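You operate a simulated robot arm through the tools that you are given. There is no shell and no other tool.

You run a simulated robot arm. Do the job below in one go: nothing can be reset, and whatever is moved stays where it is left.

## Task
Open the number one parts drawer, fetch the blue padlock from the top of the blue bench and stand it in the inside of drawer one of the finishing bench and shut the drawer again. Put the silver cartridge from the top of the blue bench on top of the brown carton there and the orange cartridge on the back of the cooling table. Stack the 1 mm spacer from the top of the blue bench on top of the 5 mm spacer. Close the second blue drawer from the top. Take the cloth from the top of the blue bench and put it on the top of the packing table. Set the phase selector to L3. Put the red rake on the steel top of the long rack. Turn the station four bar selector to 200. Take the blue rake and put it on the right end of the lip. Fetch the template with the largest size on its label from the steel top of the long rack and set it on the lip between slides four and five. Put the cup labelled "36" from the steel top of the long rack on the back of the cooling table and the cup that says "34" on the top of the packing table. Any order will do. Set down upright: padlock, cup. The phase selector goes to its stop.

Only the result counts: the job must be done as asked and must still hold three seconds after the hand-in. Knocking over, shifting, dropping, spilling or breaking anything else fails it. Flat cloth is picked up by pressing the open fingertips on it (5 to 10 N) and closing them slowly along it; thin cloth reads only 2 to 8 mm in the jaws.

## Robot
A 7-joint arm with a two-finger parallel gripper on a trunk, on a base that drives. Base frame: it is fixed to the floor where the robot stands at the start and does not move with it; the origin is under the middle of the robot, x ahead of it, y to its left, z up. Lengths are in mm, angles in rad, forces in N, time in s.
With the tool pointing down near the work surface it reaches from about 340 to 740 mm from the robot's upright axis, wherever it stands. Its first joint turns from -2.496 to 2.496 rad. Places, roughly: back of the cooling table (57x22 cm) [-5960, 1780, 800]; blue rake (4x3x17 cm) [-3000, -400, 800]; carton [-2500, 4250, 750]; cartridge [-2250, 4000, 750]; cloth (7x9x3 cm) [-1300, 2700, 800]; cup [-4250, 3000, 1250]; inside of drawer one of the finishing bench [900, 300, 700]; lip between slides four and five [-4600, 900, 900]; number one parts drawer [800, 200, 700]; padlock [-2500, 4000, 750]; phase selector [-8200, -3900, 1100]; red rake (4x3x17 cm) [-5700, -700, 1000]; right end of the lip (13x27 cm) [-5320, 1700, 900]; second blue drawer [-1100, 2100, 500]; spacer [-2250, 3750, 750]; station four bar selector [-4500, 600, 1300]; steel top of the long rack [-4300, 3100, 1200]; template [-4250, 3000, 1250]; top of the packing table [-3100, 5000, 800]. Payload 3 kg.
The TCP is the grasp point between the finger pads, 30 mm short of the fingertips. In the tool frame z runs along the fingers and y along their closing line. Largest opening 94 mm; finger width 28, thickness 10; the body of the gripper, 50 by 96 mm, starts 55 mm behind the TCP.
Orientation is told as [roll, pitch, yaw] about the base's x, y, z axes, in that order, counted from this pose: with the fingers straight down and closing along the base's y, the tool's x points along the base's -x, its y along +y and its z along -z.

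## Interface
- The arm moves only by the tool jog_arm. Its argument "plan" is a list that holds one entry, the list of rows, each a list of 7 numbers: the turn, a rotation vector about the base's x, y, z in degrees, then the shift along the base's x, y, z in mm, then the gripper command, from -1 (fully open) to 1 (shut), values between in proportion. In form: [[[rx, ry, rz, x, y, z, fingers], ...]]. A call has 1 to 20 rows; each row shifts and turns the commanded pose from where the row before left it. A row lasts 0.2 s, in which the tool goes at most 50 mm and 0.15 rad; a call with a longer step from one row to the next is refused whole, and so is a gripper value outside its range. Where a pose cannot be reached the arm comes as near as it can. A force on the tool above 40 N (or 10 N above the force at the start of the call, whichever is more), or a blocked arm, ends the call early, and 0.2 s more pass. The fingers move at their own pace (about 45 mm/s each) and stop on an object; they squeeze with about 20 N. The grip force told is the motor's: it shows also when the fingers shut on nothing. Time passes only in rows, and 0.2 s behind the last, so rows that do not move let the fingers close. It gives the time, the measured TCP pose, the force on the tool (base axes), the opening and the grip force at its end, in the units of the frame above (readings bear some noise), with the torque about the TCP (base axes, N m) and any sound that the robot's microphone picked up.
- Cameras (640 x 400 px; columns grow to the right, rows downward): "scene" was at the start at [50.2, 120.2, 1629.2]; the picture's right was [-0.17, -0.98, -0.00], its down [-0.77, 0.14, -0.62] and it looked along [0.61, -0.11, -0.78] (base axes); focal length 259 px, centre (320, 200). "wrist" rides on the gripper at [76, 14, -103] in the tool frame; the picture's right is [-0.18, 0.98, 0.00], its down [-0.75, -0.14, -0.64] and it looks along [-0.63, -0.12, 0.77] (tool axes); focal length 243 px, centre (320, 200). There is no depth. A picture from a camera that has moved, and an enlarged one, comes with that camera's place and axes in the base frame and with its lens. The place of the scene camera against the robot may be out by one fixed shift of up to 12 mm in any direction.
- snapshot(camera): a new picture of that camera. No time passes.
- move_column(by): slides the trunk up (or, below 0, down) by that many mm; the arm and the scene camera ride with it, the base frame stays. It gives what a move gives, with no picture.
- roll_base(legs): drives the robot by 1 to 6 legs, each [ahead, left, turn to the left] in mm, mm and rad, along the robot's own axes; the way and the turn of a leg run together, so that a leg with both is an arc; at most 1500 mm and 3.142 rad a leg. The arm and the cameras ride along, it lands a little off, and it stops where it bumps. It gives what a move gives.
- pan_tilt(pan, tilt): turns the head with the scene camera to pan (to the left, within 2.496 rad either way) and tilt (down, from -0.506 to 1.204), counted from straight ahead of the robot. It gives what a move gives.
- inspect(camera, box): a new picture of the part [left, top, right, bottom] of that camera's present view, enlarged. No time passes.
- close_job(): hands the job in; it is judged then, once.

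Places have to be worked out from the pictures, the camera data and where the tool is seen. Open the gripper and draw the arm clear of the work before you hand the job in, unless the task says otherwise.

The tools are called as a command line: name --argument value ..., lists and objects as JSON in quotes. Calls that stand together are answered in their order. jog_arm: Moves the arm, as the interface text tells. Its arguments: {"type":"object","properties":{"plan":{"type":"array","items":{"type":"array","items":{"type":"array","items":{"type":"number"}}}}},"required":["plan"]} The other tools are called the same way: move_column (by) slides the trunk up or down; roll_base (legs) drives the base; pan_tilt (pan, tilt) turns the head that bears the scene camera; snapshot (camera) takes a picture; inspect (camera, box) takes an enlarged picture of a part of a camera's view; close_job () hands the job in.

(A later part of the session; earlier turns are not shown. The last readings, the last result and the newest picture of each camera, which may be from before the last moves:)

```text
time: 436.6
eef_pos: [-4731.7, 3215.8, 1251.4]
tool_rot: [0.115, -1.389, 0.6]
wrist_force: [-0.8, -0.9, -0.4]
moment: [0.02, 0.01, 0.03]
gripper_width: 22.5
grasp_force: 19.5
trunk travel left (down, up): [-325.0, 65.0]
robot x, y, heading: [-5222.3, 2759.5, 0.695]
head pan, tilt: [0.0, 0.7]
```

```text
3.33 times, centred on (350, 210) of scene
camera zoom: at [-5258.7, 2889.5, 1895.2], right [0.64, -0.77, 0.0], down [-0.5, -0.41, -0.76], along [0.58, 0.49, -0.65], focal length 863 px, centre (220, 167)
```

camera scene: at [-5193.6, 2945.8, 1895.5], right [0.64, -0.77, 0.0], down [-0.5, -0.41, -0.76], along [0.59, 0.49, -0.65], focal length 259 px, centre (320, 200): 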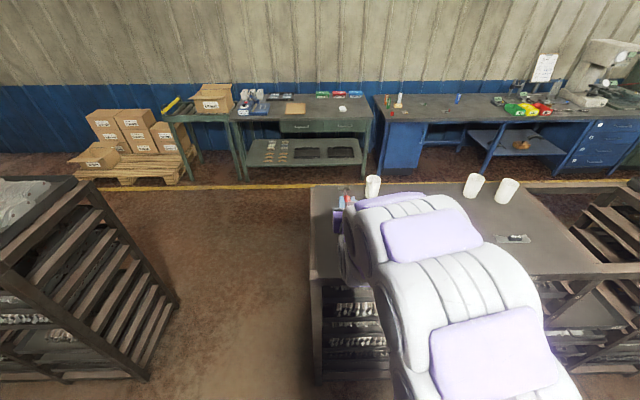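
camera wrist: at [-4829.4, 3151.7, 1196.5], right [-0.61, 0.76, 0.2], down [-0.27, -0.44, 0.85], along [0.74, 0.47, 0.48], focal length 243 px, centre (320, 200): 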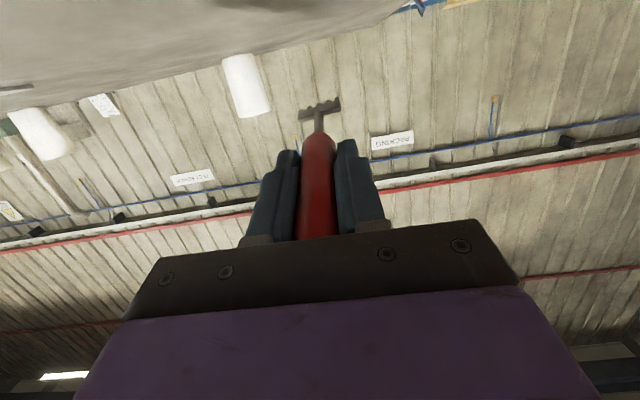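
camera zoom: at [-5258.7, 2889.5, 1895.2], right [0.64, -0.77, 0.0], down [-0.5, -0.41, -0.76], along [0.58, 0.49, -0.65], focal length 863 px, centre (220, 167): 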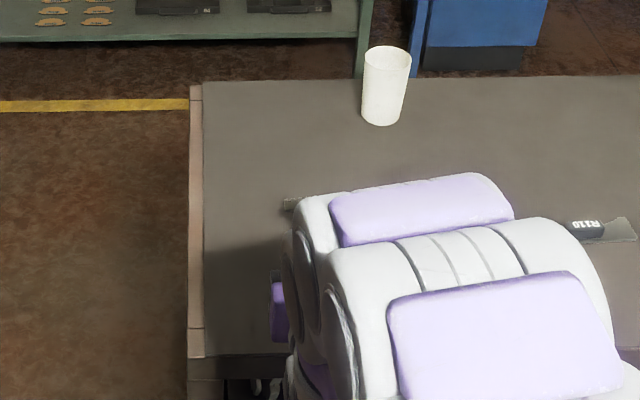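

Positioned with the wrist outside the rack's edge. I lower further in smaller steps until the rake's head touches.

jog_arm --plan '[[[0, 0, 0, 0, 0, -14, 1], [0, 0, 0, 0, 0, -12, 1], [0, 0, 0, 0, 0, -10, 1], [0, 0, 0, 0, 0, -8, 1], [0, 0, 0, 0, 0, -5, 1]]]'

snapshot --camera "wrist"

```text
time: 437.8
eef_pos: [-4737.3, 3222.9, 1203.2]
tool_rot: [0.083, -1.392, 0.632]
wrist_force: [0.4, 0.0, -0.8]
moment: [0.0, 0.0, -0.01]
gripper_width: 22.5
grasp_force: 20.2
trunk travel left (down, up): [-325.0, 65.0]
robot x, y, heading: [-5222.7, 2755.9, 0.692]
head pan, tilt: [0.0, 0.7]
```

```text
taken
camera wrist: at [-4834.8, 3157.3, 1147.7], right [-0.62, 0.76, 0.2], down [-0.28, -0.44, 0.85], along [0.74, 0.47, 0.48], focal length 243 px, centre (320, 200)
```

wrist: 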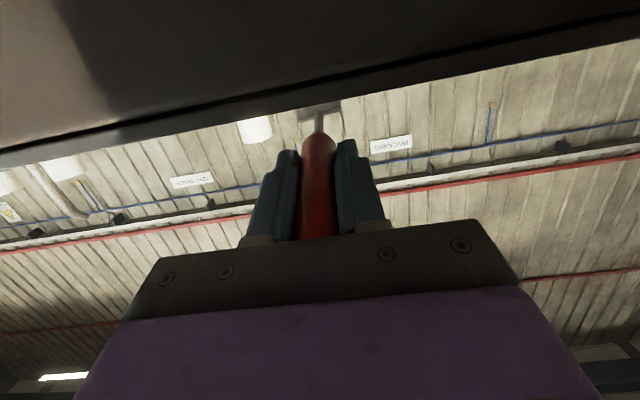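

The head is just above the top's edge line as seen from below. I continue in 3 mm steps.

jog_arm --plan '[[[0, 0, 0, 0, 0, -3, 1], [0, 0, 0, 0, 0, -3, 1], [0, 0, 0, 0, 0, -3, 1]]]'

jog_arm --plan '[[[0, 0, 0, 0, 0, -2.5, 1], [0, 0, 0, 0, 0, -2.5, 1]]]'

snapshot --camera "wrist"

```text
time: 438.6
eef_pos: [-4737.2, 3220.2, 1193.8]
tool_rot: [0.089, -1.393, 0.624]
wrist_force: [0.3, 0.5, -0.5]
moment: [-0.01, 0.09, 0.02]
gripper_width: 22.3
grasp_force: 20.0
trunk travel left (down, up): [-325.0, 65.0]
robot x, y, heading: [-5220.4, 2753.9, 0.698]
head pan, tilt: [0.0, 0.7]
```

```text
time: 439.2
eef_pos: [-4736.6, 3221.9, 1189.9]
tool_rot: [0.089, -1.39, 0.626]
wrist_force: [0.0, -0.3, -1.2]
moment: [0.02, 0.02, 0.0]
gripper_width: 22.5
grasp_force: 19.6
trunk travel left (down, up): [-325.0, 65.0]
robot x, y, heading: [-5227.4, 2755.7, 0.696]
head pan, tilt: [0.0, 0.7]
```

```text
taken
camera wrist: at [-4835.1, 3157.2, 1134.0], right [-0.62, 0.76, 0.2], down [-0.28, -0.44, 0.85], along [0.74, 0.47, 0.48], focal length 243 px, centre (320, 200)
```

wrist: 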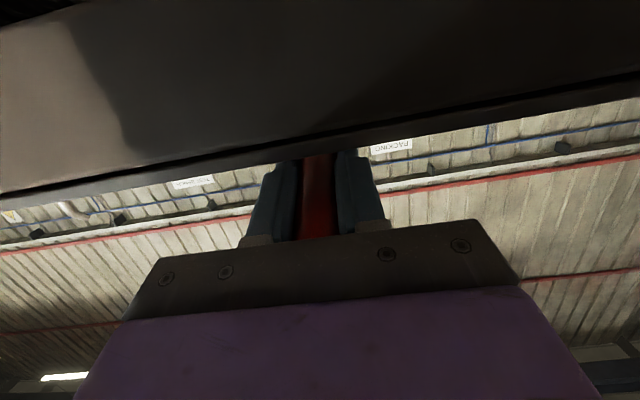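

No contact yet. I continue down.

jog_arm --plan '[[[0, 0, 0, 0, 0, -2.5, 1], [0, 0, 0, 0, 0, -2.5, 1]]]'

jog_arm --plan '[[[0, 0, 0, 0, 0, -2.5, 1], [0, 0, 0, 0, 0, -2.5, 1]]]'

inspect --camera "scene" --box '[290, 150, 410, 270]'

```text
time: 439.8
eef_pos: [-4737.4, 3220.1, 1184.1]
tool_rot: [0.088, -1.393, 0.625]
wrist_force: [1.7, -0.5, 1.1]
moment: [0.17, -0.15, -0.02]
gripper_width: 22.3
grasp_force: 20.0
trunk travel left (down, up): [-325.0, 65.0]
robot x, y, heading: [-5220.4, 2754.4, 0.696]
head pan, tilt: [0.0, 0.7]
```

```text
time: 440.4
eef_pos: [-4739.2, 3220.8, 1179.5]
tool_rot: [0.089, -1.393, 0.624]
wrist_force: [-0.6, -0.4, 5.4]
moment: [0.5, -0.44, 0.01]
gripper_width: 22.7
grasp_force: 20.2
trunk travel left (down, up): [-325.0, 65.0]
robot x, y, heading: [-5221.7, 2754.3, 0.695]
head pan, tilt: [0.0, 0.7]
```

```text
3.33 times, centred on (350, 210) of scene
camera zoom: at [-5267.9, 2894.4, 1894.8], right [0.64, -0.77, 0.0], down [-0.5, -0.41, -0.76], along [0.59, 0.49, -0.65], focal length 863 px, centre (220, 167)
```

zoom: 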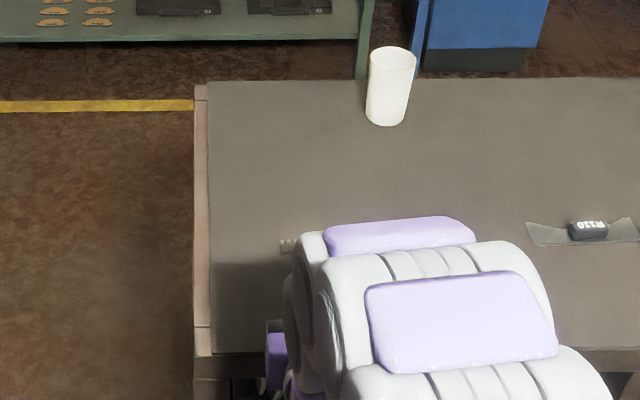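

The head rests on the top (5 N, small torque). I open the jaws slowly so the handle settles, then withdraw straight back.

jog_arm --plan '[[[0, 0, 0, 0, 0, 0, 0.5], [0, 0, 0, 0, 0, 0, 0.4], [0, 0, 0, 0, 0, 0, 0.2], [0, 0, 0, 0, 0, 0, 0.0], [0, 0, 0, 0, 0, 3, 0.0], [0, 0, 0, -8, -7, 1.5, 0.0], [0, 0, 0, -15, -13, 0, 0.0], [0, 0, 0, -23, -19, 0, 0.0], [0, 0, 0, -23, -19, 0, 0.0], [0, 0, 0, -23, -19, 0, 0.0], [0, 0, 0, -23, -19, 0, 0.0]]]'

snapshot --camera "scene"

snapshot --camera "wrist"

```text
time: 442.8
eef_pos: [-4784.1, 3182.0, 1182.1]
tool_rot: [0.087, -1.391, 0.628]
wrist_force: [0.1, -0.9, -0.2]
moment: [0.0, -0.03, 0.01]
gripper_width: 47.0
grasp_force: 0.0
out of reach, approached as far as the arm can: row 9, 10, 11
trunk travel left (down, up): [-325.0, 65.0]
robot x, y, heading: [-5225.0, 2750.8, 0.697]
head pan, tilt: [0.0, 0.7]
```

```text
taken
camera scene: at [-5266.8, 2895.7, 1894.6], right [0.64, -0.77, 0.0], down [-0.5, -0.41, -0.76], along [0.59, 0.49, -0.65], focal length 259 px, centre (320, 200)
```

scene: 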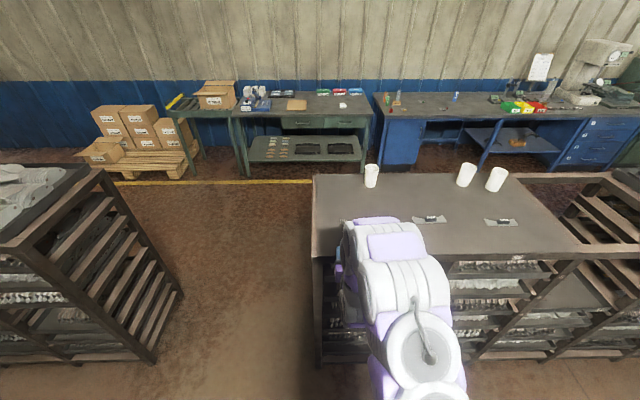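

```text
taken
camera wrist: at [-4881.7, 3118.0, 1127.7], right [-0.62, 0.76, 0.2], down [-0.28, -0.44, 0.85], along [0.74, 0.47, 0.48], focal length 243 px, centre (320, 200)
```

wrist: 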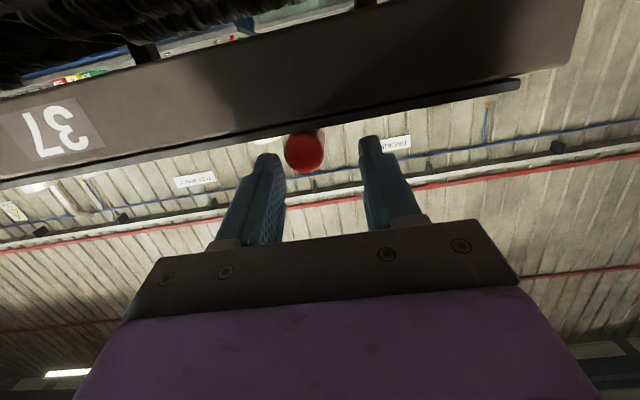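

The rake lies on the top, its handle end between the open fingers. I back the base straight off to clear it.

roll_base --legs '[[-160, 0, 0]]'

jog_arm --plan '[[[0, 0, 0, 0, 0, 40, -1], [-5.1, 6.03, 0, 0, 0, 40, -1], [-5.1, 6.03, 0, 0, 0, 40, -1], [-5.1, 6.03, 0, 0, 0, 40, -1], [-5.1, 6.03, 0, 0, 0, 30, -1], [-5.1, 6.03, 0, 0, 0, 20, -1], [-5.1, 6.03, 0, 0, 0, 0, -1], [-5.1, 6.03, 0, 0, 0, 0, -1], [-5.1, 6.03, 0, 0, 0, 0, -1], [-5.1, 6.03, 0, 0, 0, 0, -1], [-5.1, 6.03, 0, 0, 0, 0, -1]]]'

snapshot --camera "scene"

inspect --camera "scene" --box '[300, 140, 540, 290]'

```text
time: 444.2
eef_pos: [-4906.3, 3078.1, 1184.1]
tool_rot: [0.085, -1.391, 0.626]
wrist_force: [0.1, 0.6, -0.1]
moment: [0.03, 0.0, 0.03]
gripper_width: 46.9
grasp_force: 0.1
trunk travel left (down, up): [-325.0, 65.0]
robot x, y, heading: [-5349.9, 2650.9, 0.69]
head pan, tilt: [0.0, 0.7]
```

```text
time: 446.6
eef_pos: [-4904.2, 3083.7, 1390.8]
tool_rot: [0.009, -0.01, 0.688]
wrist_force: [-0.1, 0.8, -1.0]
moment: [0.0, -0.03, -0.01]
gripper_width: 94.0
grasp_force: 0.1
out of reach, approached as far as the arm can: row 1
trunk travel left (down, up): [-325.0, 65.0]
robot x, y, heading: [-5345.5, 2652.9, 0.687]
head pan, tilt: [0.0, 0.7]
```

```text
taken
camera scene: at [-5387.8, 2797.2, 1894.4], right [0.64, -0.77, 0.0], down [-0.5, -0.41, -0.76], along [0.59, 0.48, -0.65], focal length 259 px, centre (320, 200)
```

scene: 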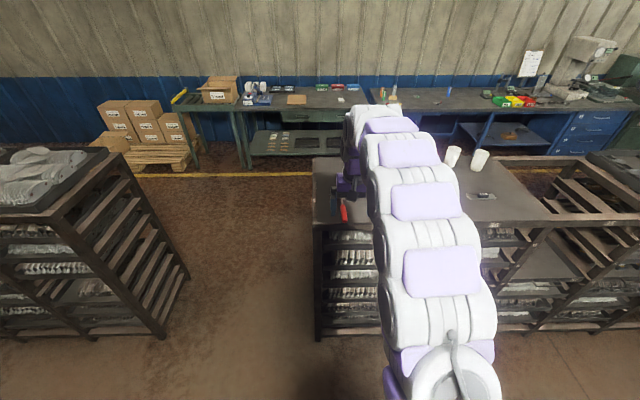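

```text
2.67 times, centred on (420, 215) of scene
camera zoom: at [-5387.8, 2797.2, 1894.4], right [0.64, -0.77, 0.0], down [-0.5, -0.41, -0.76], along [0.59, 0.48, -0.65], focal length 690 px, centre (53, 160)
```

zoom: 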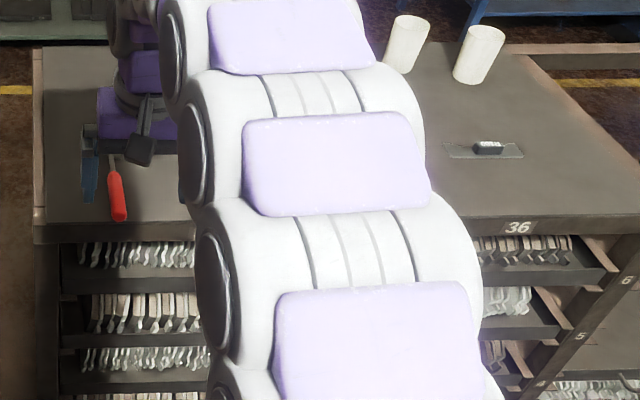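

The red rake lies on the steel top. Now the templates: I drive right to see their labels.

roll_base --legs '[[120, -440, 0.012]]'

pan_tilt --pan 0.2 --tilt 0.8

snapshot --camera "scene"

snapshot --camera "wrist"

```text
time: 449.3
eef_pos: [-4541.9, 2839.2, 1390.7]
tool_rot: [0.005, -0.014, 0.704]
wrist_force: [-0.8, -0.2, 0.3]
moment: [-0.01, -0.03, -0.01]
gripper_width: 94.1
grasp_force: 0.1
trunk travel left (down, up): [-325.0, 65.0]
robot x, y, heading: [-4981.2, 2396.9, 0.706]
head pan, tilt: [0.0, 0.7]
```

```text
time: 450.0
eef_pos: [-4542.8, 2833.8, 1392.7]
tool_rot: [0.01, -0.016, 0.704]
wrist_force: [0.1, 0.4, 0.5]
moment: [-0.03, 0.01, 0.01]
gripper_width: 94.1
grasp_force: 0.0
trunk travel left (down, up): [-325.0, 65.0]
robot x, y, heading: [-4974.5, 2400.3, 0.708]
head pan, tilt: [0.201, 0.799]
```

```text
taken
camera scene: at [-5034.2, 2546.1, 1886.7], right [0.79, -0.62, 0.0], down [-0.44, -0.56, -0.7], along [0.43, 0.55, -0.72], focal length 259 px, centre (320, 200)
```

scene: 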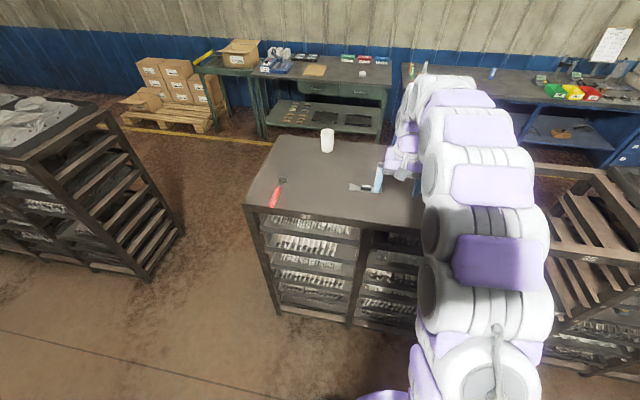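

```text
taken
camera wrist: at [-4610.7, 2793.3, 1494.8], right [-0.5, 0.87, 0.01], down [0.66, 0.37, 0.65], along [0.56, 0.33, -0.76], focal length 243 px, centre (320, 200)
```

wrist: 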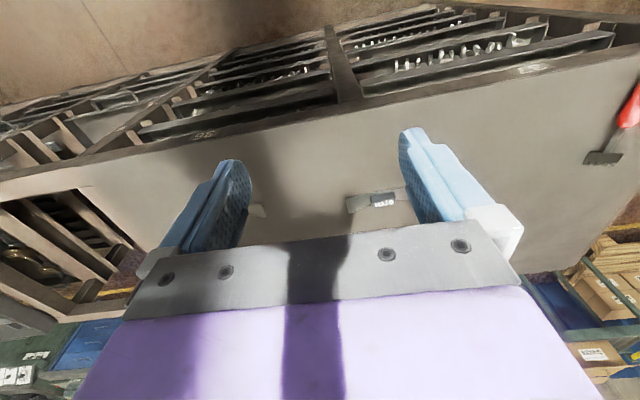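

I enlarge the visible template and then shift the tool to reveal the other.

inspect --camera "wrist" --box '[330, 170, 430, 230]'

jog_arm --plan '[[[0, 0, 0, 0, -40, 0, -1], [0, 0, 0, 10, -45, 0, -1], [0, 0, 0, 10, -45, 0, -1], [0, 0, 0, -20, -40, 0, -1]]]'

snapshot --camera "wrist"

```text
6.40 times, centred on (380, 200) of wrist
camera zoom: at [-4610.7, 2793.3, 1494.8], right [-0.5, 0.87, 0.01], down [0.66, 0.37, 0.65], along [0.56, 0.33, -0.76], focal length 1553 px, centre (-64, 200)
```

zoom: 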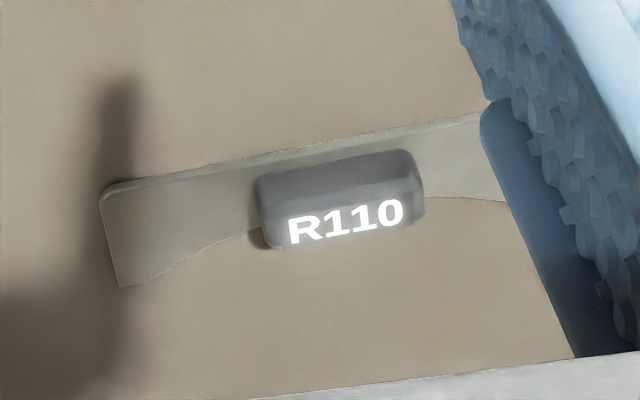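

```text
time: 451.0
eef_pos: [-4545.0, 2661.1, 1394.7]
tool_rot: [0.009, -0.019, 0.705]
wrist_force: [0.9, 0.3, 0.8]
moment: [0.02, 0.0, 0.0]
gripper_width: 93.8
grasp_force: 0.1
trunk travel left (down, up): [-325.0, 65.0]
robot x, y, heading: [-4979.3, 2399.2, 0.704]
head pan, tilt: [0.201, 0.799]
```

```text
taken
camera wrist: at [-4614.6, 2619.3, 1497.0], right [-0.49, 0.87, 0.01], down [0.66, 0.37, 0.65], along [0.56, 0.33, -0.76], focal length 243 px, centre (320, 200)
```

wrist: 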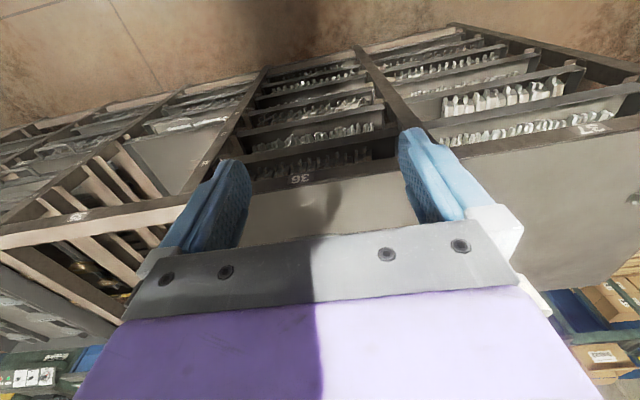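

The first template reads R110. I move the tool forward to see the second one.

jog_arm --plan '[[[0, 0, 0, 33, 28, 0, -1], [0, 0, 0, 33, 28, 0, -1], [0, 0, 0, 33, 28, 0, -1]]]'

snapshot --camera "wrist"

```text
time: 451.8
eef_pos: [-4439.9, 2751.3, 1391.6]
tool_rot: [0.011, -0.015, 0.704]
wrist_force: [-0.6, 0.7, -0.3]
moment: [0.02, -0.01, 0.0]
gripper_width: 94.0
grasp_force: 0.0
trunk travel left (down, up): [-325.0, 65.0]
robot x, y, heading: [-4975.5, 2394.9, 0.705]
head pan, tilt: [0.201, 0.799]
```

```text
taken
camera wrist: at [-4508.7, 2711.4, 1493.8], right [-0.5, 0.87, 0.01], down [0.66, 0.37, 0.65], along [0.56, 0.33, -0.76], focal length 243 px, centre (320, 200)
```

wrist: 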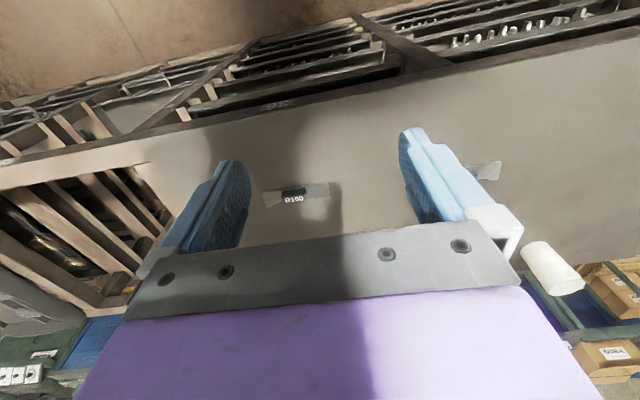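

inspect --camera "wrist" --box '[245, 160, 345, 220]'

inspect --camera "wrist" --box '[440, 120, 640, 320]'

```text
6.40 times, centred on (295, 190) of wrist
camera zoom: at [-4508.7, 2711.4, 1493.8], right [-0.5, 0.87, 0.01], down [0.66, 0.37, 0.65], along [0.56, 0.33, -0.76], focal length 1553 px, centre (480, 264)
```

zoom: 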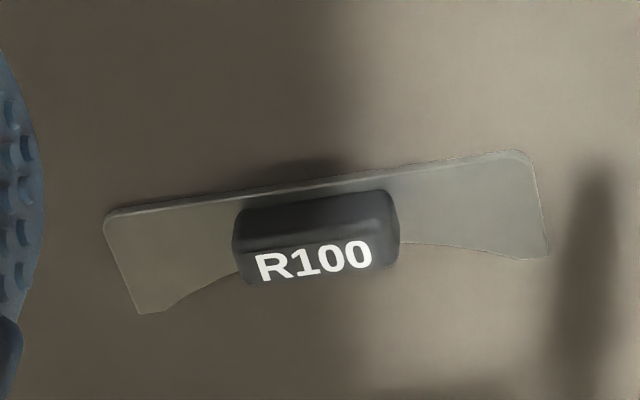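

```text
2.00 times, centred on (540, 220) of wrist
camera zoom: at [-4508.7, 2711.4, 1493.8], right [-0.5, 0.87, 0.01], down [0.66, 0.37, 0.65], along [0.56, 0.33, -0.76], focal length 485 px, centre (-120, 160)
```

zoom: 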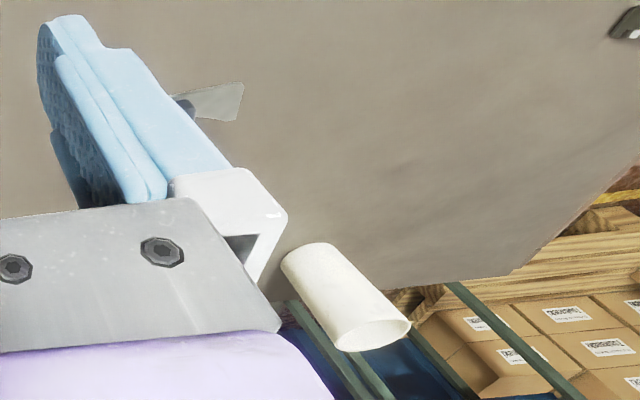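

The second reads R100. I check the rest of the steel top for further templates with the scene camera.

jog_arm --plan '[[[0, 0, 0, -33, 10, 0, -1], [0, 0, 0, -33, 30, 0, -1], [0, 0, 0, -40, 20, 0, -1]]]'

pan_tilt --pan -0.5 --tilt 0.6

snapshot --camera "scene"

inspect --camera "scene" --box '[140, 120, 400, 300]'

```text
time: 452.6
eef_pos: [-4555.0, 2809.3, 1393.4]
tool_rot: [0.007, -0.017, 0.704]
wrist_force: [0.3, 0.9, 0.1]
moment: [-0.01, 0.02, -0.01]
gripper_width: 94.0
grasp_force: 0.0
trunk travel left (down, up): [-325.0, 65.0]
robot x, y, heading: [-4972.5, 2398.9, 0.702]
head pan, tilt: [0.201, 0.799]
```

```text
time: 453.7
eef_pos: [-4549.0, 2811.0, 1392.1]
tool_rot: [0.009, -0.015, 0.702]
wrist_force: [0.1, 0.1, -0.4]
moment: [-0.01, 0.01, -0.01]
gripper_width: 94.3
grasp_force: 0.0
trunk travel left (down, up): [-325.0, 65.0]
robot x, y, heading: [-4976.3, 2398.5, 0.705]
head pan, tilt: [-0.499, 0.6]
```

```text
taken
camera scene: at [-5000.3, 2504.0, 1903.3], right [0.21, -0.98, 0.0], down [-0.55, -0.12, -0.82], along [0.81, 0.17, -0.57], focal length 259 px, centre (320, 200)
```

scene: 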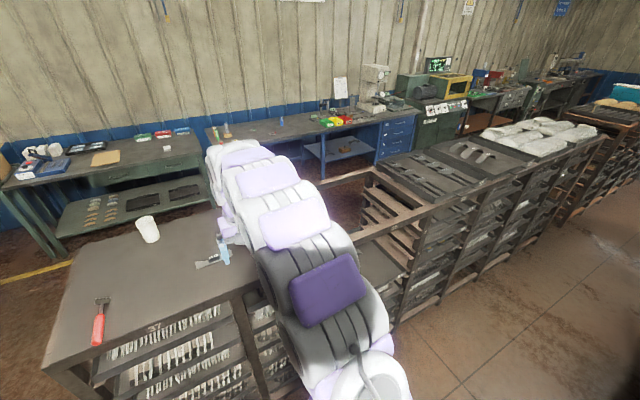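

```text
2.22 times, centred on (270, 210) of scene
camera zoom: at [-5000.3, 2504.0, 1903.3], right [0.21, -0.98, 0.0], down [-0.55, -0.12, -0.82], along [0.81, 0.17, -0.57], focal length 575 px, centre (431, 178)
```

zoom: 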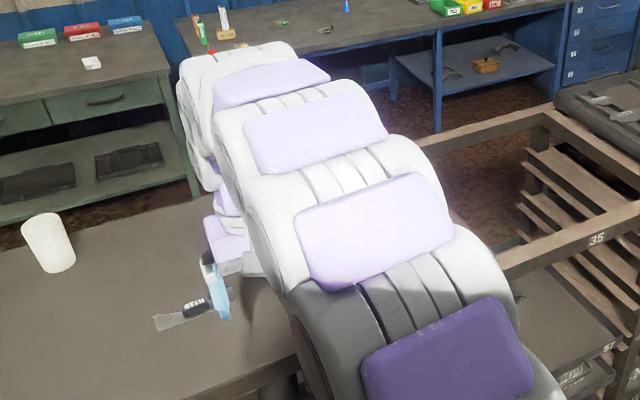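

Only R100 and R110 are there, so R110 is the one. I drive so that it is straight ahead, and bring the tool above it.

roll_base --legs '[[170, 130, 0]]'

jog_arm --plan '[[[0, 0, 0, 0, 0, -20, -1], [0, 0, 0, 0, 0, 0, -1], [0, 0, 0, 0, 0, 0, -1]]]'

snapshot --camera "wrist"

```text
time: 455.4
eef_pos: [-4505.0, 3022.9, 1392.0]
tool_rot: [0.009, -0.016, 0.71]
wrist_force: [0.7, -0.4, -0.1]
moment: [0.01, 0.01, -0.02]
gripper_width: 94.0
grasp_force: 0.1
trunk travel left (down, up): [-325.0, 65.0]
robot x, y, heading: [-4929.8, 2608.3, 0.714]
head pan, tilt: [-0.499, 0.6]
```

```text
time: 456.1
eef_pos: [-4506.7, 3022.6, 1375.3]
tool_rot: [0.008, -0.017, 0.71]
wrist_force: [-0.5, 0.9, -0.2]
moment: [0.02, 0.02, 0.01]
gripper_width: 93.9
grasp_force: 0.0
trunk travel left (down, up): [-325.0, 65.0]
robot x, y, heading: [-4930.9, 2611.4, 0.707]
head pan, tilt: [-0.499, 0.6]
```

```text
taken
camera wrist: at [-4575.7, 2980.4, 1476.5], right [-0.5, 0.87, 0.01], down [0.66, 0.37, 0.65], along [0.56, 0.34, -0.76], focal length 243 px, centre (320, 200)
```

wrist: 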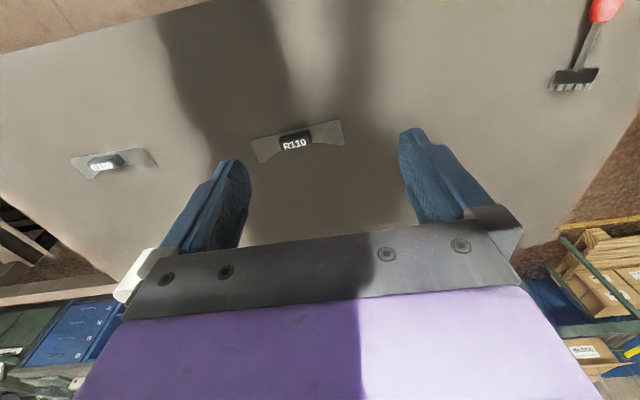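

R110's grip block is at about [-4427, 3035]. I move above it and lower for a closer check.

jog_arm --plan '[[[0, 0, 0, 27, 4, -30, -1], [0, 0, 0, 27, 4, -35, -1], [0, 0, 0, 26, 4, -35, -1]]]'

snapshot --camera "wrist"

inspect --camera "wrist" --box '[240, 60, 400, 180]'

```text
time: 456.9
eef_pos: [-4426.5, 3036.7, 1273.0]
tool_rot: [0.01, -0.018, 0.709]
wrist_force: [0.3, 0.6, 0.1]
moment: [-0.02, -0.02, -0.01]
gripper_width: 94.0
grasp_force: 0.0
trunk travel left (down, up): [-325.0, 65.0]
robot x, y, heading: [-4931.8, 2612.3, 0.716]
head pan, tilt: [-0.499, 0.6]
```

```text
taken
camera wrist: at [-4494.8, 2995.0, 1374.9], right [-0.5, 0.87, 0.01], down [0.66, 0.37, 0.65], along [0.56, 0.33, -0.76], focal length 243 px, centre (320, 200)
```

wrist: 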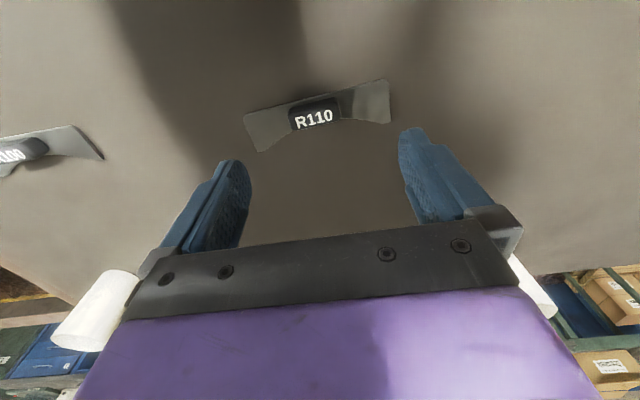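

```text
3.33 times, centred on (320, 120) of wrist
camera zoom: at [-4494.8, 2995.0, 1374.9], right [-0.5, 0.87, 0.01], down [0.66, 0.37, 0.65], along [0.56, 0.33, -0.76], focal length 809 px, centre (320, 467)
```

zoom: 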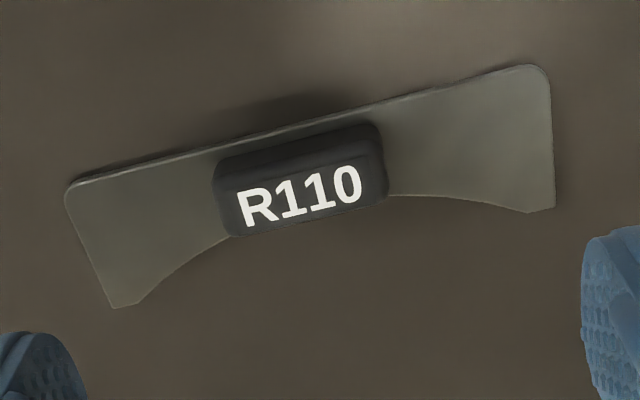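

The block is 4.5 mm left of my axis and turned 2°. I correct and lower until the tips are just above the plate.

jog_arm --plan '[[[0, 0, 2.3, 2.2, -3.9, -30, -0.5], [0, 0, 0, 0, 0, -25, -0.5], [0, 0, 0, 0, 0, -12, -0.5], [0, 0, 0, 0, 0, -5, -0.5]]]'

snapshot --camera "wrist"

inspect --camera "wrist" --box '[220, 90, 420, 250]'

```text
time: 457.9
eef_pos: [-4426.9, 3031.2, 1201.5]
tool_rot: [0.009, -0.018, 0.752]
wrist_force: [0.3, -0.3, -0.5]
moment: [-0.01, -0.02, -0.02]
gripper_width: 70.4
grasp_force: 0.1
trunk travel left (down, up): [-325.0, 65.0]
robot x, y, heading: [-4930.9, 2611.0, 0.71]
head pan, tilt: [-0.499, 0.6]
```

```text
taken
camera wrist: at [-4493.9, 2986.6, 1303.9], right [-0.54, 0.84, 0.01], down [0.64, 0.4, 0.65], along [0.55, 0.36, -0.76], focal length 243 px, centre (320, 200)
```

wrist: 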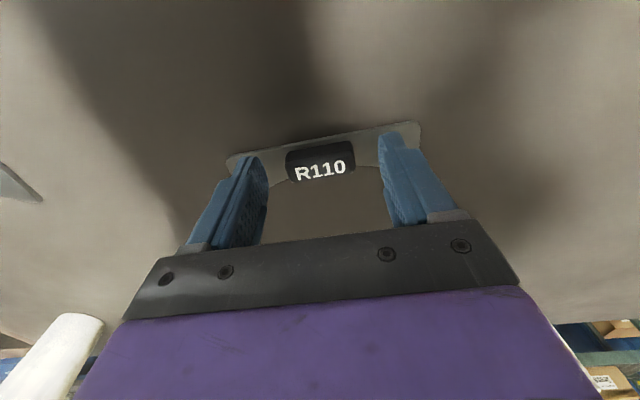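

```text
2.50 times, centred on (320, 170) of wrist
camera zoom: at [-4493.9, 2986.6, 1303.9], right [-0.54, 0.84, 0.01], down [0.64, 0.4, 0.65], along [0.55, 0.36, -0.76], focal length 606 px, centre (320, 275)
```

zoom: 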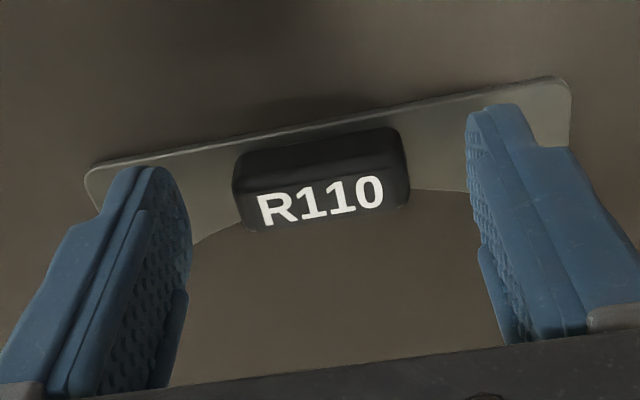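

Well placed. I lower 4 mm more and close on the block.

jog_arm --plan '[[[0, 0, 0, 0, 0, -2, -0.5], [0, 0, 0, 0, 0, -2, -0.4], [0, 0, 0, 0, 0, 0, 0], [0, 0, 0, 0, 0, 0, 0.4], [0, 0, 0, 0, 0, 0, 1], [0, 0, 0, 0, 0, 0, 1]]]'

snapshot --camera "wrist"

```text
time: 459.4
eef_pos: [-4426.0, 3030.4, 1197.2]
tool_rot: [0.009, -0.017, 0.752]
wrist_force: [0.1, -0.2, 1.6]
moment: [-0.02, -0.03, 0.04]
gripper_width: 43.6
grasp_force: 20.6
trunk travel left (down, up): [-325.0, 65.0]
robot x, y, heading: [-4931.1, 2612.3, 0.713]
head pan, tilt: [-0.499, 0.6]
```

```text
taken
camera wrist: at [-4493.0, 2986.2, 1299.9], right [-0.54, 0.84, 0.01], down [0.64, 0.4, 0.65], along [0.55, 0.36, -0.76], focal length 243 px, centre (320, 200)
```

wrist: 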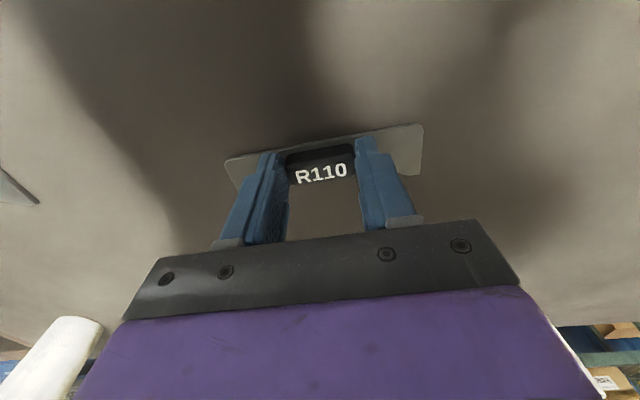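

Gripped (43.6 mm). I lift the template gently.

jog_arm --plan '[[[0, 0, 0, 0, 0, 4, 1], [0, 0, 0, 0, 0, 6, 1], [0, 0, 0, 0, 0, 10, 1], [0, 0, 0, 0, 0, 16, 1], [0, 0, 0, 0, 0, 24, 1], [0, 0, 0, 0, 0, 30, 1], [0, 0, 0, 0, 0, 30, 1], [0, 0, 0, 0, 0, 30, 1]]]'

snapshot --camera "wrist"

```text
time: 461.1
eef_pos: [-4425.9, 3029.8, 1348.5]
tool_rot: [0.011, -0.018, 0.749]
wrist_force: [-0.4, -0.1, -1.0]
moment: [0.02, -0.04, 0.0]
gripper_width: 43.6
grasp_force: 20.0
trunk travel left (down, up): [-325.0, 65.0]
robot x, y, heading: [-4926.6, 2612.1, 0.711]
head pan, tilt: [-0.499, 0.6]
```

```text
taken
camera wrist: at [-4492.8, 2986.0, 1451.1], right [-0.54, 0.84, 0.01], down [0.64, 0.4, 0.65], along [0.55, 0.36, -0.76], focal length 243 px, centre (320, 200)
```

wrist: 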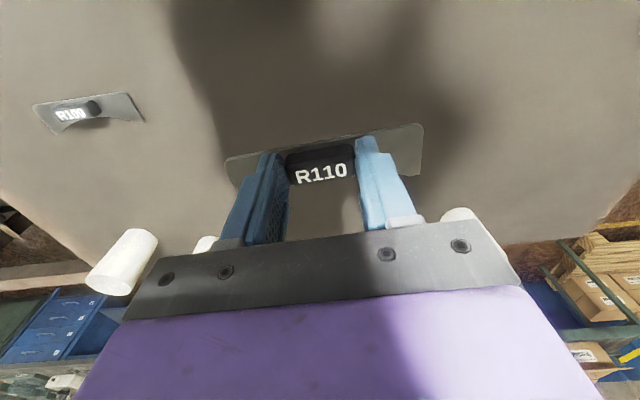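

The template hangs level in the jaws. I draw the arm in, back off into the aisle, and turn about to face the press line.

jog_arm --plan '[[[0, 0, 0, -12, -10, 0, 1], [0, 0, 0, -22, -18, 0, 1], [0, 0, 0, -28, -24, 0, 1], [0, 0, 0, -30, -26, 0, 1], [0, 0, 0, -30, -26, 0, 1], [0, 0, 0, -28, -24, 0, 1], [0, 0, 0, -18, -15, 0, 1]]]'

roll_base --legs '[[-80, 0, 0], [0, 0, -3.141]]'

pan_tilt --pan 0.3 --tilt 0.5

snapshot --camera "scene"

snapshot --camera "wrist"

```text
time: 462.8
eef_pos: [-4596.7, 2886.5, 1346.8]
tool_rot: [0.009, -0.016, 0.75]
wrist_force: [0.1, 0.5, -0.8]
moment: [-0.01, 0.0, 0.01]
gripper_width: 43.4
grasp_force: 19.9
trunk travel left (down, up): [-325.0, 65.0]
robot x, y, heading: [-4931.9, 2609.8, 0.712]
head pan, tilt: [-0.499, 0.6]
```

```text
time: 471.2
eef_pos: [-5334.1, 2287.3, 1348.1]
tool_rot: [0.01, -0.017, -2.415]
wrist_force: [0.2, -0.6, -1.1]
moment: [-0.01, 0.02, 0.0]
gripper_width: 43.4
grasp_force: 20.4
trunk travel left (down, up): [-325.0, 65.0]
robot x, y, heading: [-4992.4, 2550.9, -2.456]
head pan, tilt: [-0.499, 0.6]
```

```text
time: 472.4
eef_pos: [-5334.5, 2289.4, 1349.8]
tool_rot: [0.009, -0.017, -2.416]
wrist_force: [0.7, 0.5, -0.6]
moment: [0.0, 0.0, 0.0]
gripper_width: 43.2
grasp_force: 20.3
trunk travel left (down, up): [-325.0, 65.0]
robot x, y, heading: [-4991.4, 2557.7, -2.455]
head pan, tilt: [0.3, 0.499]
```

```text
taken
camera scene: at [-4931.7, 2383.5, 1912.4], right [-0.83, 0.55, 0.0], down [0.26, 0.4, -0.88], along [-0.48, -0.73, -0.48], focal length 259 px, centre (320, 200)
```

scene: 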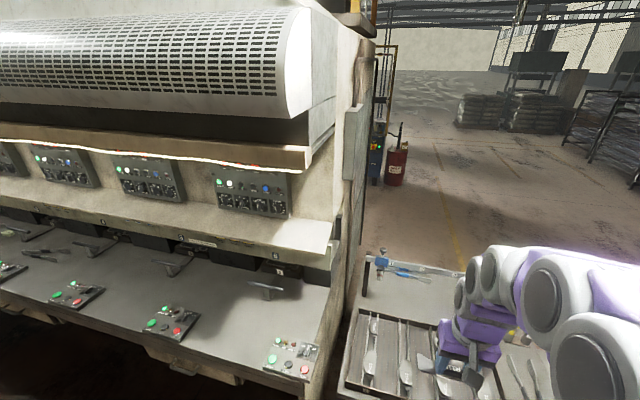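

```text
taken
camera wrist: at [-5267.1, 2329.5, 1451.1], right [0.52, -0.86, 0.01], down [-0.65, -0.38, 0.65], along [-0.56, -0.34, -0.76], focal length 243 px, centre (320, 200)
```

wrist: 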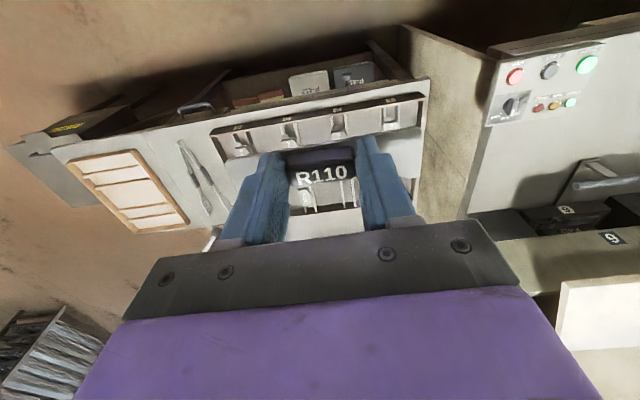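

I face the press: slides with handles and button plates along the lip, numbered down from the right. I lower the trunk and drive left to the space between slides four and five.

move_column --by -200

roll_base --legs '[[0, 1300, 0.016]]'

pan_tilt --pan 0.0 --tilt 0.55

snapshot --camera "scene"

snapshot --camera "wrist"

```text
time: 474.5
eef_pos: [-5333.2, 2287.7, 1149.1]
tool_rot: [0.008, -0.017, -2.415]
wrist_force: [0.2, -0.2, -0.3]
moment: [0.0, -0.01, 0.01]
gripper_width: 43.2
grasp_force: 20.2
trunk travel left (down, up): [-125.0, 265.0]
robot x, y, heading: [-4993.2, 2554.9, -2.45]
head pan, tilt: [0.3, 0.499]
```

```text
time: 480.9
eef_pos: [-4513.7, 1303.7, 1150.3]
tool_rot: [0.008, -0.018, -2.403]
wrist_force: [1.0, 0.5, -0.6]
moment: [0.0, 0.01, -0.02]
gripper_width: 43.4
grasp_force: 19.5
trunk travel left (down, up): [-125.0, 265.0]
robot x, y, heading: [-4181.0, 1574.7, -2.444]
head pan, tilt: [0.3, 0.499]
```

```text
time: 481.7
eef_pos: [-4512.6, 1304.0, 1148.5]
tool_rot: [0.006, -0.017, -2.405]
wrist_force: [-0.1, 0.2, -1.7]
moment: [0.0, 0.0, -0.02]
gripper_width: 43.5
grasp_force: 19.9
trunk travel left (down, up): [-125.0, 265.0]
robot x, y, heading: [-4173.2, 1573.9, -2.443]
head pan, tilt: [0.0, 0.55]
```

```text
taken
camera scene: at [-4132.5, 1422.5, 1707.9], right [-0.65, 0.76, 0.0], down [0.4, 0.34, -0.85], along [-0.65, -0.55, -0.52], focal length 259 px, centre (320, 200)
```

scene: 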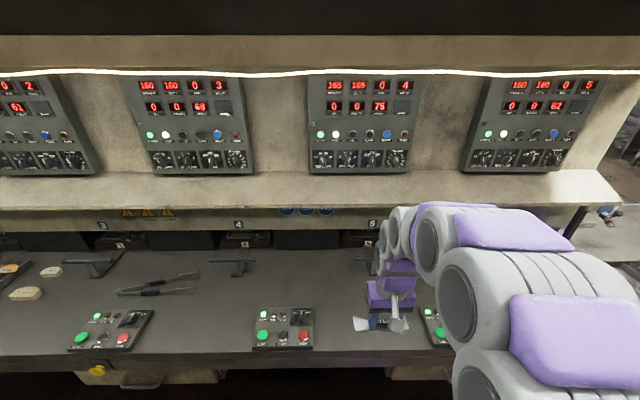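

```text
taken
camera wrist: at [-4447.1, 1345.9, 1251.3], right [0.53, -0.85, 0.01], down [-0.65, -0.39, 0.65], along [-0.55, -0.35, -0.76], focal length 243 px, centre (320, 200)
```

wrist: 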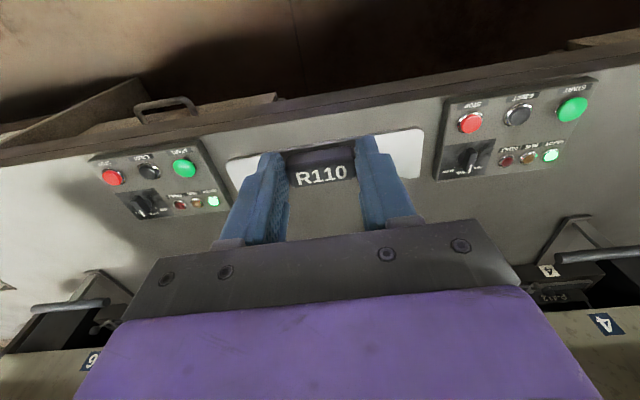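

Plates and slides are numbered 3, 4, 5 from the left; the free spot between slides four and five is around [-4598, 905]. I drive left and a little closer.

roll_base --legs '[[100, 235, 0.004]]'

snapshot --camera "scene"

snapshot --camera "wrist"

```text
time: 483.6
eef_pos: [-4447.7, 1072.2, 1147.4]
tool_rot: [0.02, -0.021, -2.402]
wrist_force: [0.6, -0.2, -1.6]
moment: [0.03, -0.01, 0.01]
gripper_width: 43.4
grasp_force: 19.6
trunk travel left (down, up): [-125.0, 265.0]
robot x, y, heading: [-4099.7, 1332.1, -2.436]
head pan, tilt: [0.0, 0.55]
```

```text
taken
camera scene: at [-4069.5, 1193.8, 1709.2], right [-0.65, 0.76, -0.01], down [0.4, 0.33, -0.85], along [-0.65, -0.56, -0.52], focal length 259 px, centre (320, 200)
```

scene: 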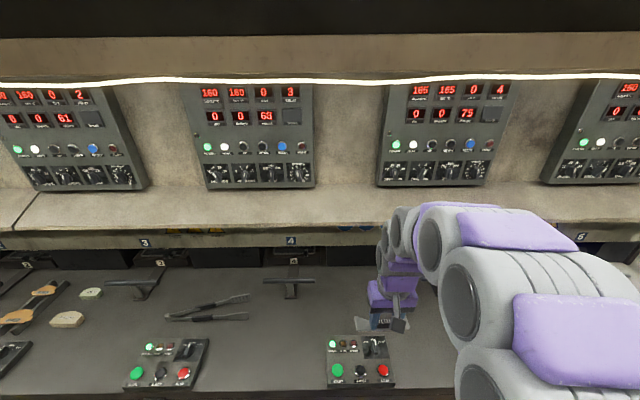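

```text
taken
camera wrist: at [-4382.8, 1114.9, 1251.0], right [0.53, -0.85, 0.02], down [-0.65, -0.39, 0.65], along [-0.55, -0.36, -0.76], focal length 243 px, centre (320, 200)
```

wrist: 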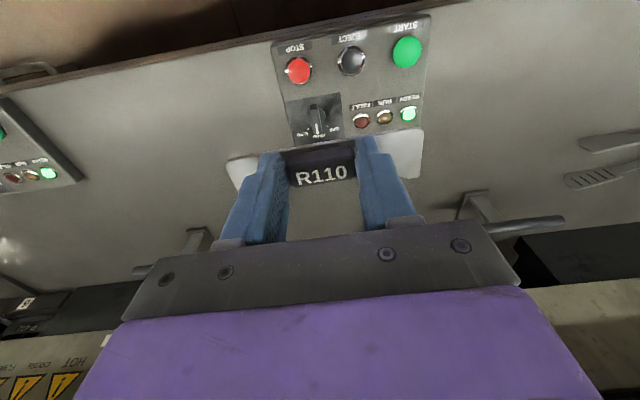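

Right in front of it now. I carry the template over the button plate to the free spot and lower part way.

jog_arm --plan '[[[0, 0, -1, -12, -14, -8, 1], [0, 0, -1, -22, -24, -12, 1], [0, 0, 0, -26, -29, -16, 1], [0, 0, 0, -28, -31, -18, 1], [0, 0, 0, -26, -29, -18, 1], [0, 0, 0, -22, -24, -14, 1], [0, 0, 0, -14.3, -16, -12, 1]]]'

snapshot --camera "scene"

snapshot --camera "wrist"

```text
time: 485.2
eef_pos: [-4595.6, 901.5, 1050.1]
tool_rot: [0.016, -0.021, -2.439]
wrist_force: [0.2, 0.8, -1.3]
moment: [0.0, -0.05, -0.01]
gripper_width: 43.6
grasp_force: 19.6
trunk travel left (down, up): [-125.0, 265.0]
robot x, y, heading: [-4101.8, 1329.1, -2.439]
head pan, tilt: [0.0, 0.55]
```

```text
taken
camera scene: at [-4064.8, 1183.9, 1708.2], right [-0.65, 0.76, 0.0], down [0.4, 0.34, -0.85], along [-0.65, -0.55, -0.53], focal length 259 px, centre (320, 200)
```

scene: 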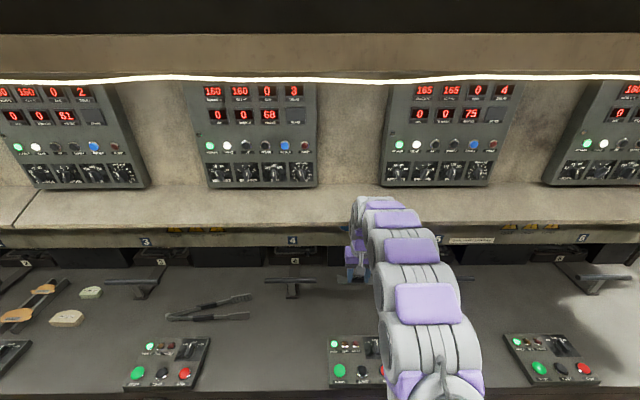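

```text
taken
camera wrist: at [-4528.0, 940.9, 1152.5], right [0.5, -0.87, 0.02], down [-0.66, -0.36, 0.65], along [-0.56, -0.34, -0.76], focal length 243 px, centre (320, 200)
```

wrist: 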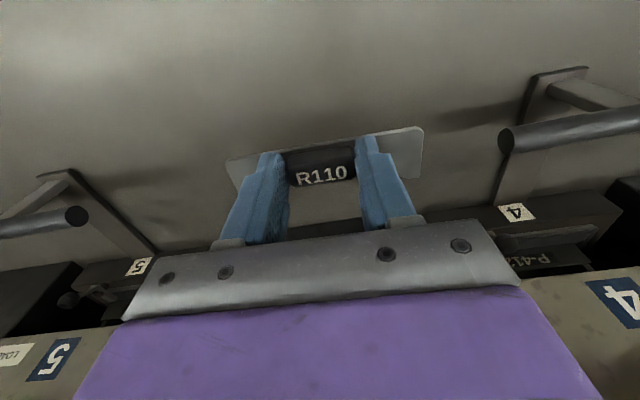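

The template is midway between slides four and five. I lower it towards the lip.

jog_arm --plan '[[[0, 0, 0, 0, 0, -20, 1], [0, 0, 0, 0, 0, -25, 1], [0, 0, 0, 0, 0, -20, 1], [0, 0, 0, 0, 0, -15, 1], [0, 0, 0, 0, 0, -8, 1]]]'

snapshot --camera "wrist"

inspect --camera "scene" --box '[280, 180, 460, 300]'

```text
time: 486.4
eef_pos: [-4588.7, 894.9, 961.1]
tool_rot: [0.009, -0.019, -2.437]
wrist_force: [0.2, -0.1, -0.6]
moment: [0.03, -0.01, -0.03]
gripper_width: 43.4
grasp_force: 20.1
trunk travel left (down, up): [-125.0, 265.0]
robot x, y, heading: [-4101.5, 1336.1, -2.434]
head pan, tilt: [0.0, 0.55]
```

```text
taken
camera wrist: at [-4522.1, 936.1, 1064.2], right [0.5, -0.87, 0.01], down [-0.66, -0.37, 0.65], along [-0.56, -0.33, -0.76], focal length 243 px, centre (320, 200)
```

wrist: 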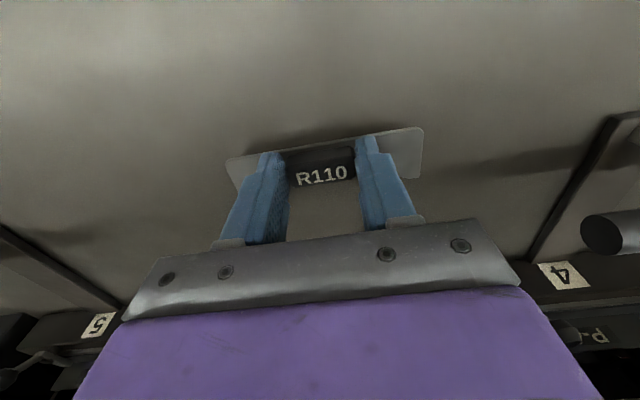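

```text
3.33 times, centred on (370, 240) of scene
camera zoom: at [-4058.4, 1177.6, 1707.7], right [-0.65, 0.76, 0.0], down [0.4, 0.34, -0.85], along [-0.65, -0.55, -0.53], focal length 863 px, centre (153, 67)
```

zoom: 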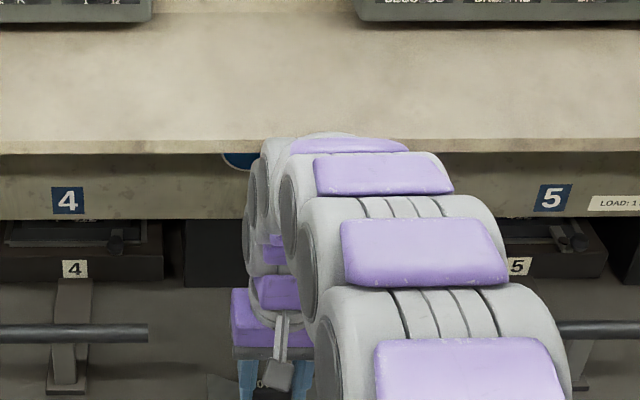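

Clear so far. I lower further in small steps to the contact.

jog_arm --plan '[[[0, 0, 0, 0, 0, -6, 1], [0, 0, 0, 0, 0, -5, 1], [0, 0, 0, 0, 0, -4, 1], [0, 0, 0, 0, 0, -3, 1]]]'

jog_arm --plan '[[[0, 0, 0, 0, 0, -3, 1], [0, 0, 0, 0, 0, -2, 1]]]'

```text
time: 487.4
eef_pos: [-4590.4, 895.6, 944.1]
tool_rot: [0.011, -0.018, -2.436]
wrist_force: [-0.3, -1.0, -1.1]
moment: [0.02, -0.01, -0.02]
gripper_width: 43.5
grasp_force: 20.1
trunk travel left (down, up): [-125.0, 265.0]
robot x, y, heading: [-4103.3, 1333.2, -2.437]
head pan, tilt: [0.0, 0.55]
```

```text
time: 488.0
eef_pos: [-4589.4, 896.4, 941.3]
tool_rot: [0.012, -0.021, -2.438]
wrist_force: [0.9, 0.9, 8.0]
moment: [0.21, 0.07, 0.03]
gripper_width: 43.7
grasp_force: 20.1
trunk travel left (down, up): [-125.0, 265.0]
robot x, y, heading: [-4101.9, 1333.9, -2.438]
head pan, tilt: [0.0, 0.55]
```

Contact at 8 N. I ease in 1 mm more so it settles, open, and rise.

jog_arm --plan '[[[0, 0, 0, 0, 0, -1, 1], [0, 0, 0, 0, 0, 0, 0.05], [0, 0, 0, 0, 0, 0, -0.05], [0, 0, 0, 0, 0, 0, -0.2], [0, 0, 0, 0, 0, 0, -0.5], [0, 0, 0, 0, 0, 0, -0.5], [0, 0, 0, 0, 0, 10, -0.5], [0, 0, 0, 0, 0, 25, -0.5], [0, 0, 0, 8, 7, 40, -0.5], [0, 0, 0, 15, 13, 40, -0.5]]]'

snapshot --camera "wrist"

```text
time: 490.2
eef_pos: [-4567.6, 917.0, 1055.3]
tool_rot: [0.01, -0.02, -2.437]
wrist_force: [0.3, -0.1, 0.0]
moment: [0.01, 0.0, 0.01]
gripper_width: 70.6
grasp_force: 0.0
trunk travel left (down, up): [-125.0, 265.0]
robot x, y, heading: [-4104.1, 1334.3, -2.439]
head pan, tilt: [0.0, 0.55]
```

```text
taken
camera wrist: at [-4499.3, 956.9, 1157.3], right [0.5, -0.87, 0.01], down [-0.66, -0.37, 0.66], along [-0.56, -0.34, -0.75], focal length 243 px, centre (320, 200)
```

wrist: 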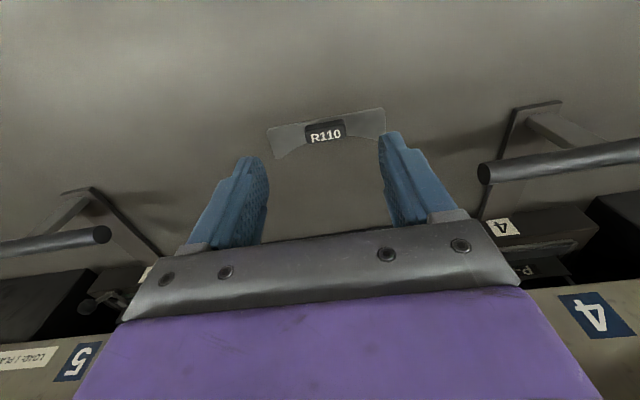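

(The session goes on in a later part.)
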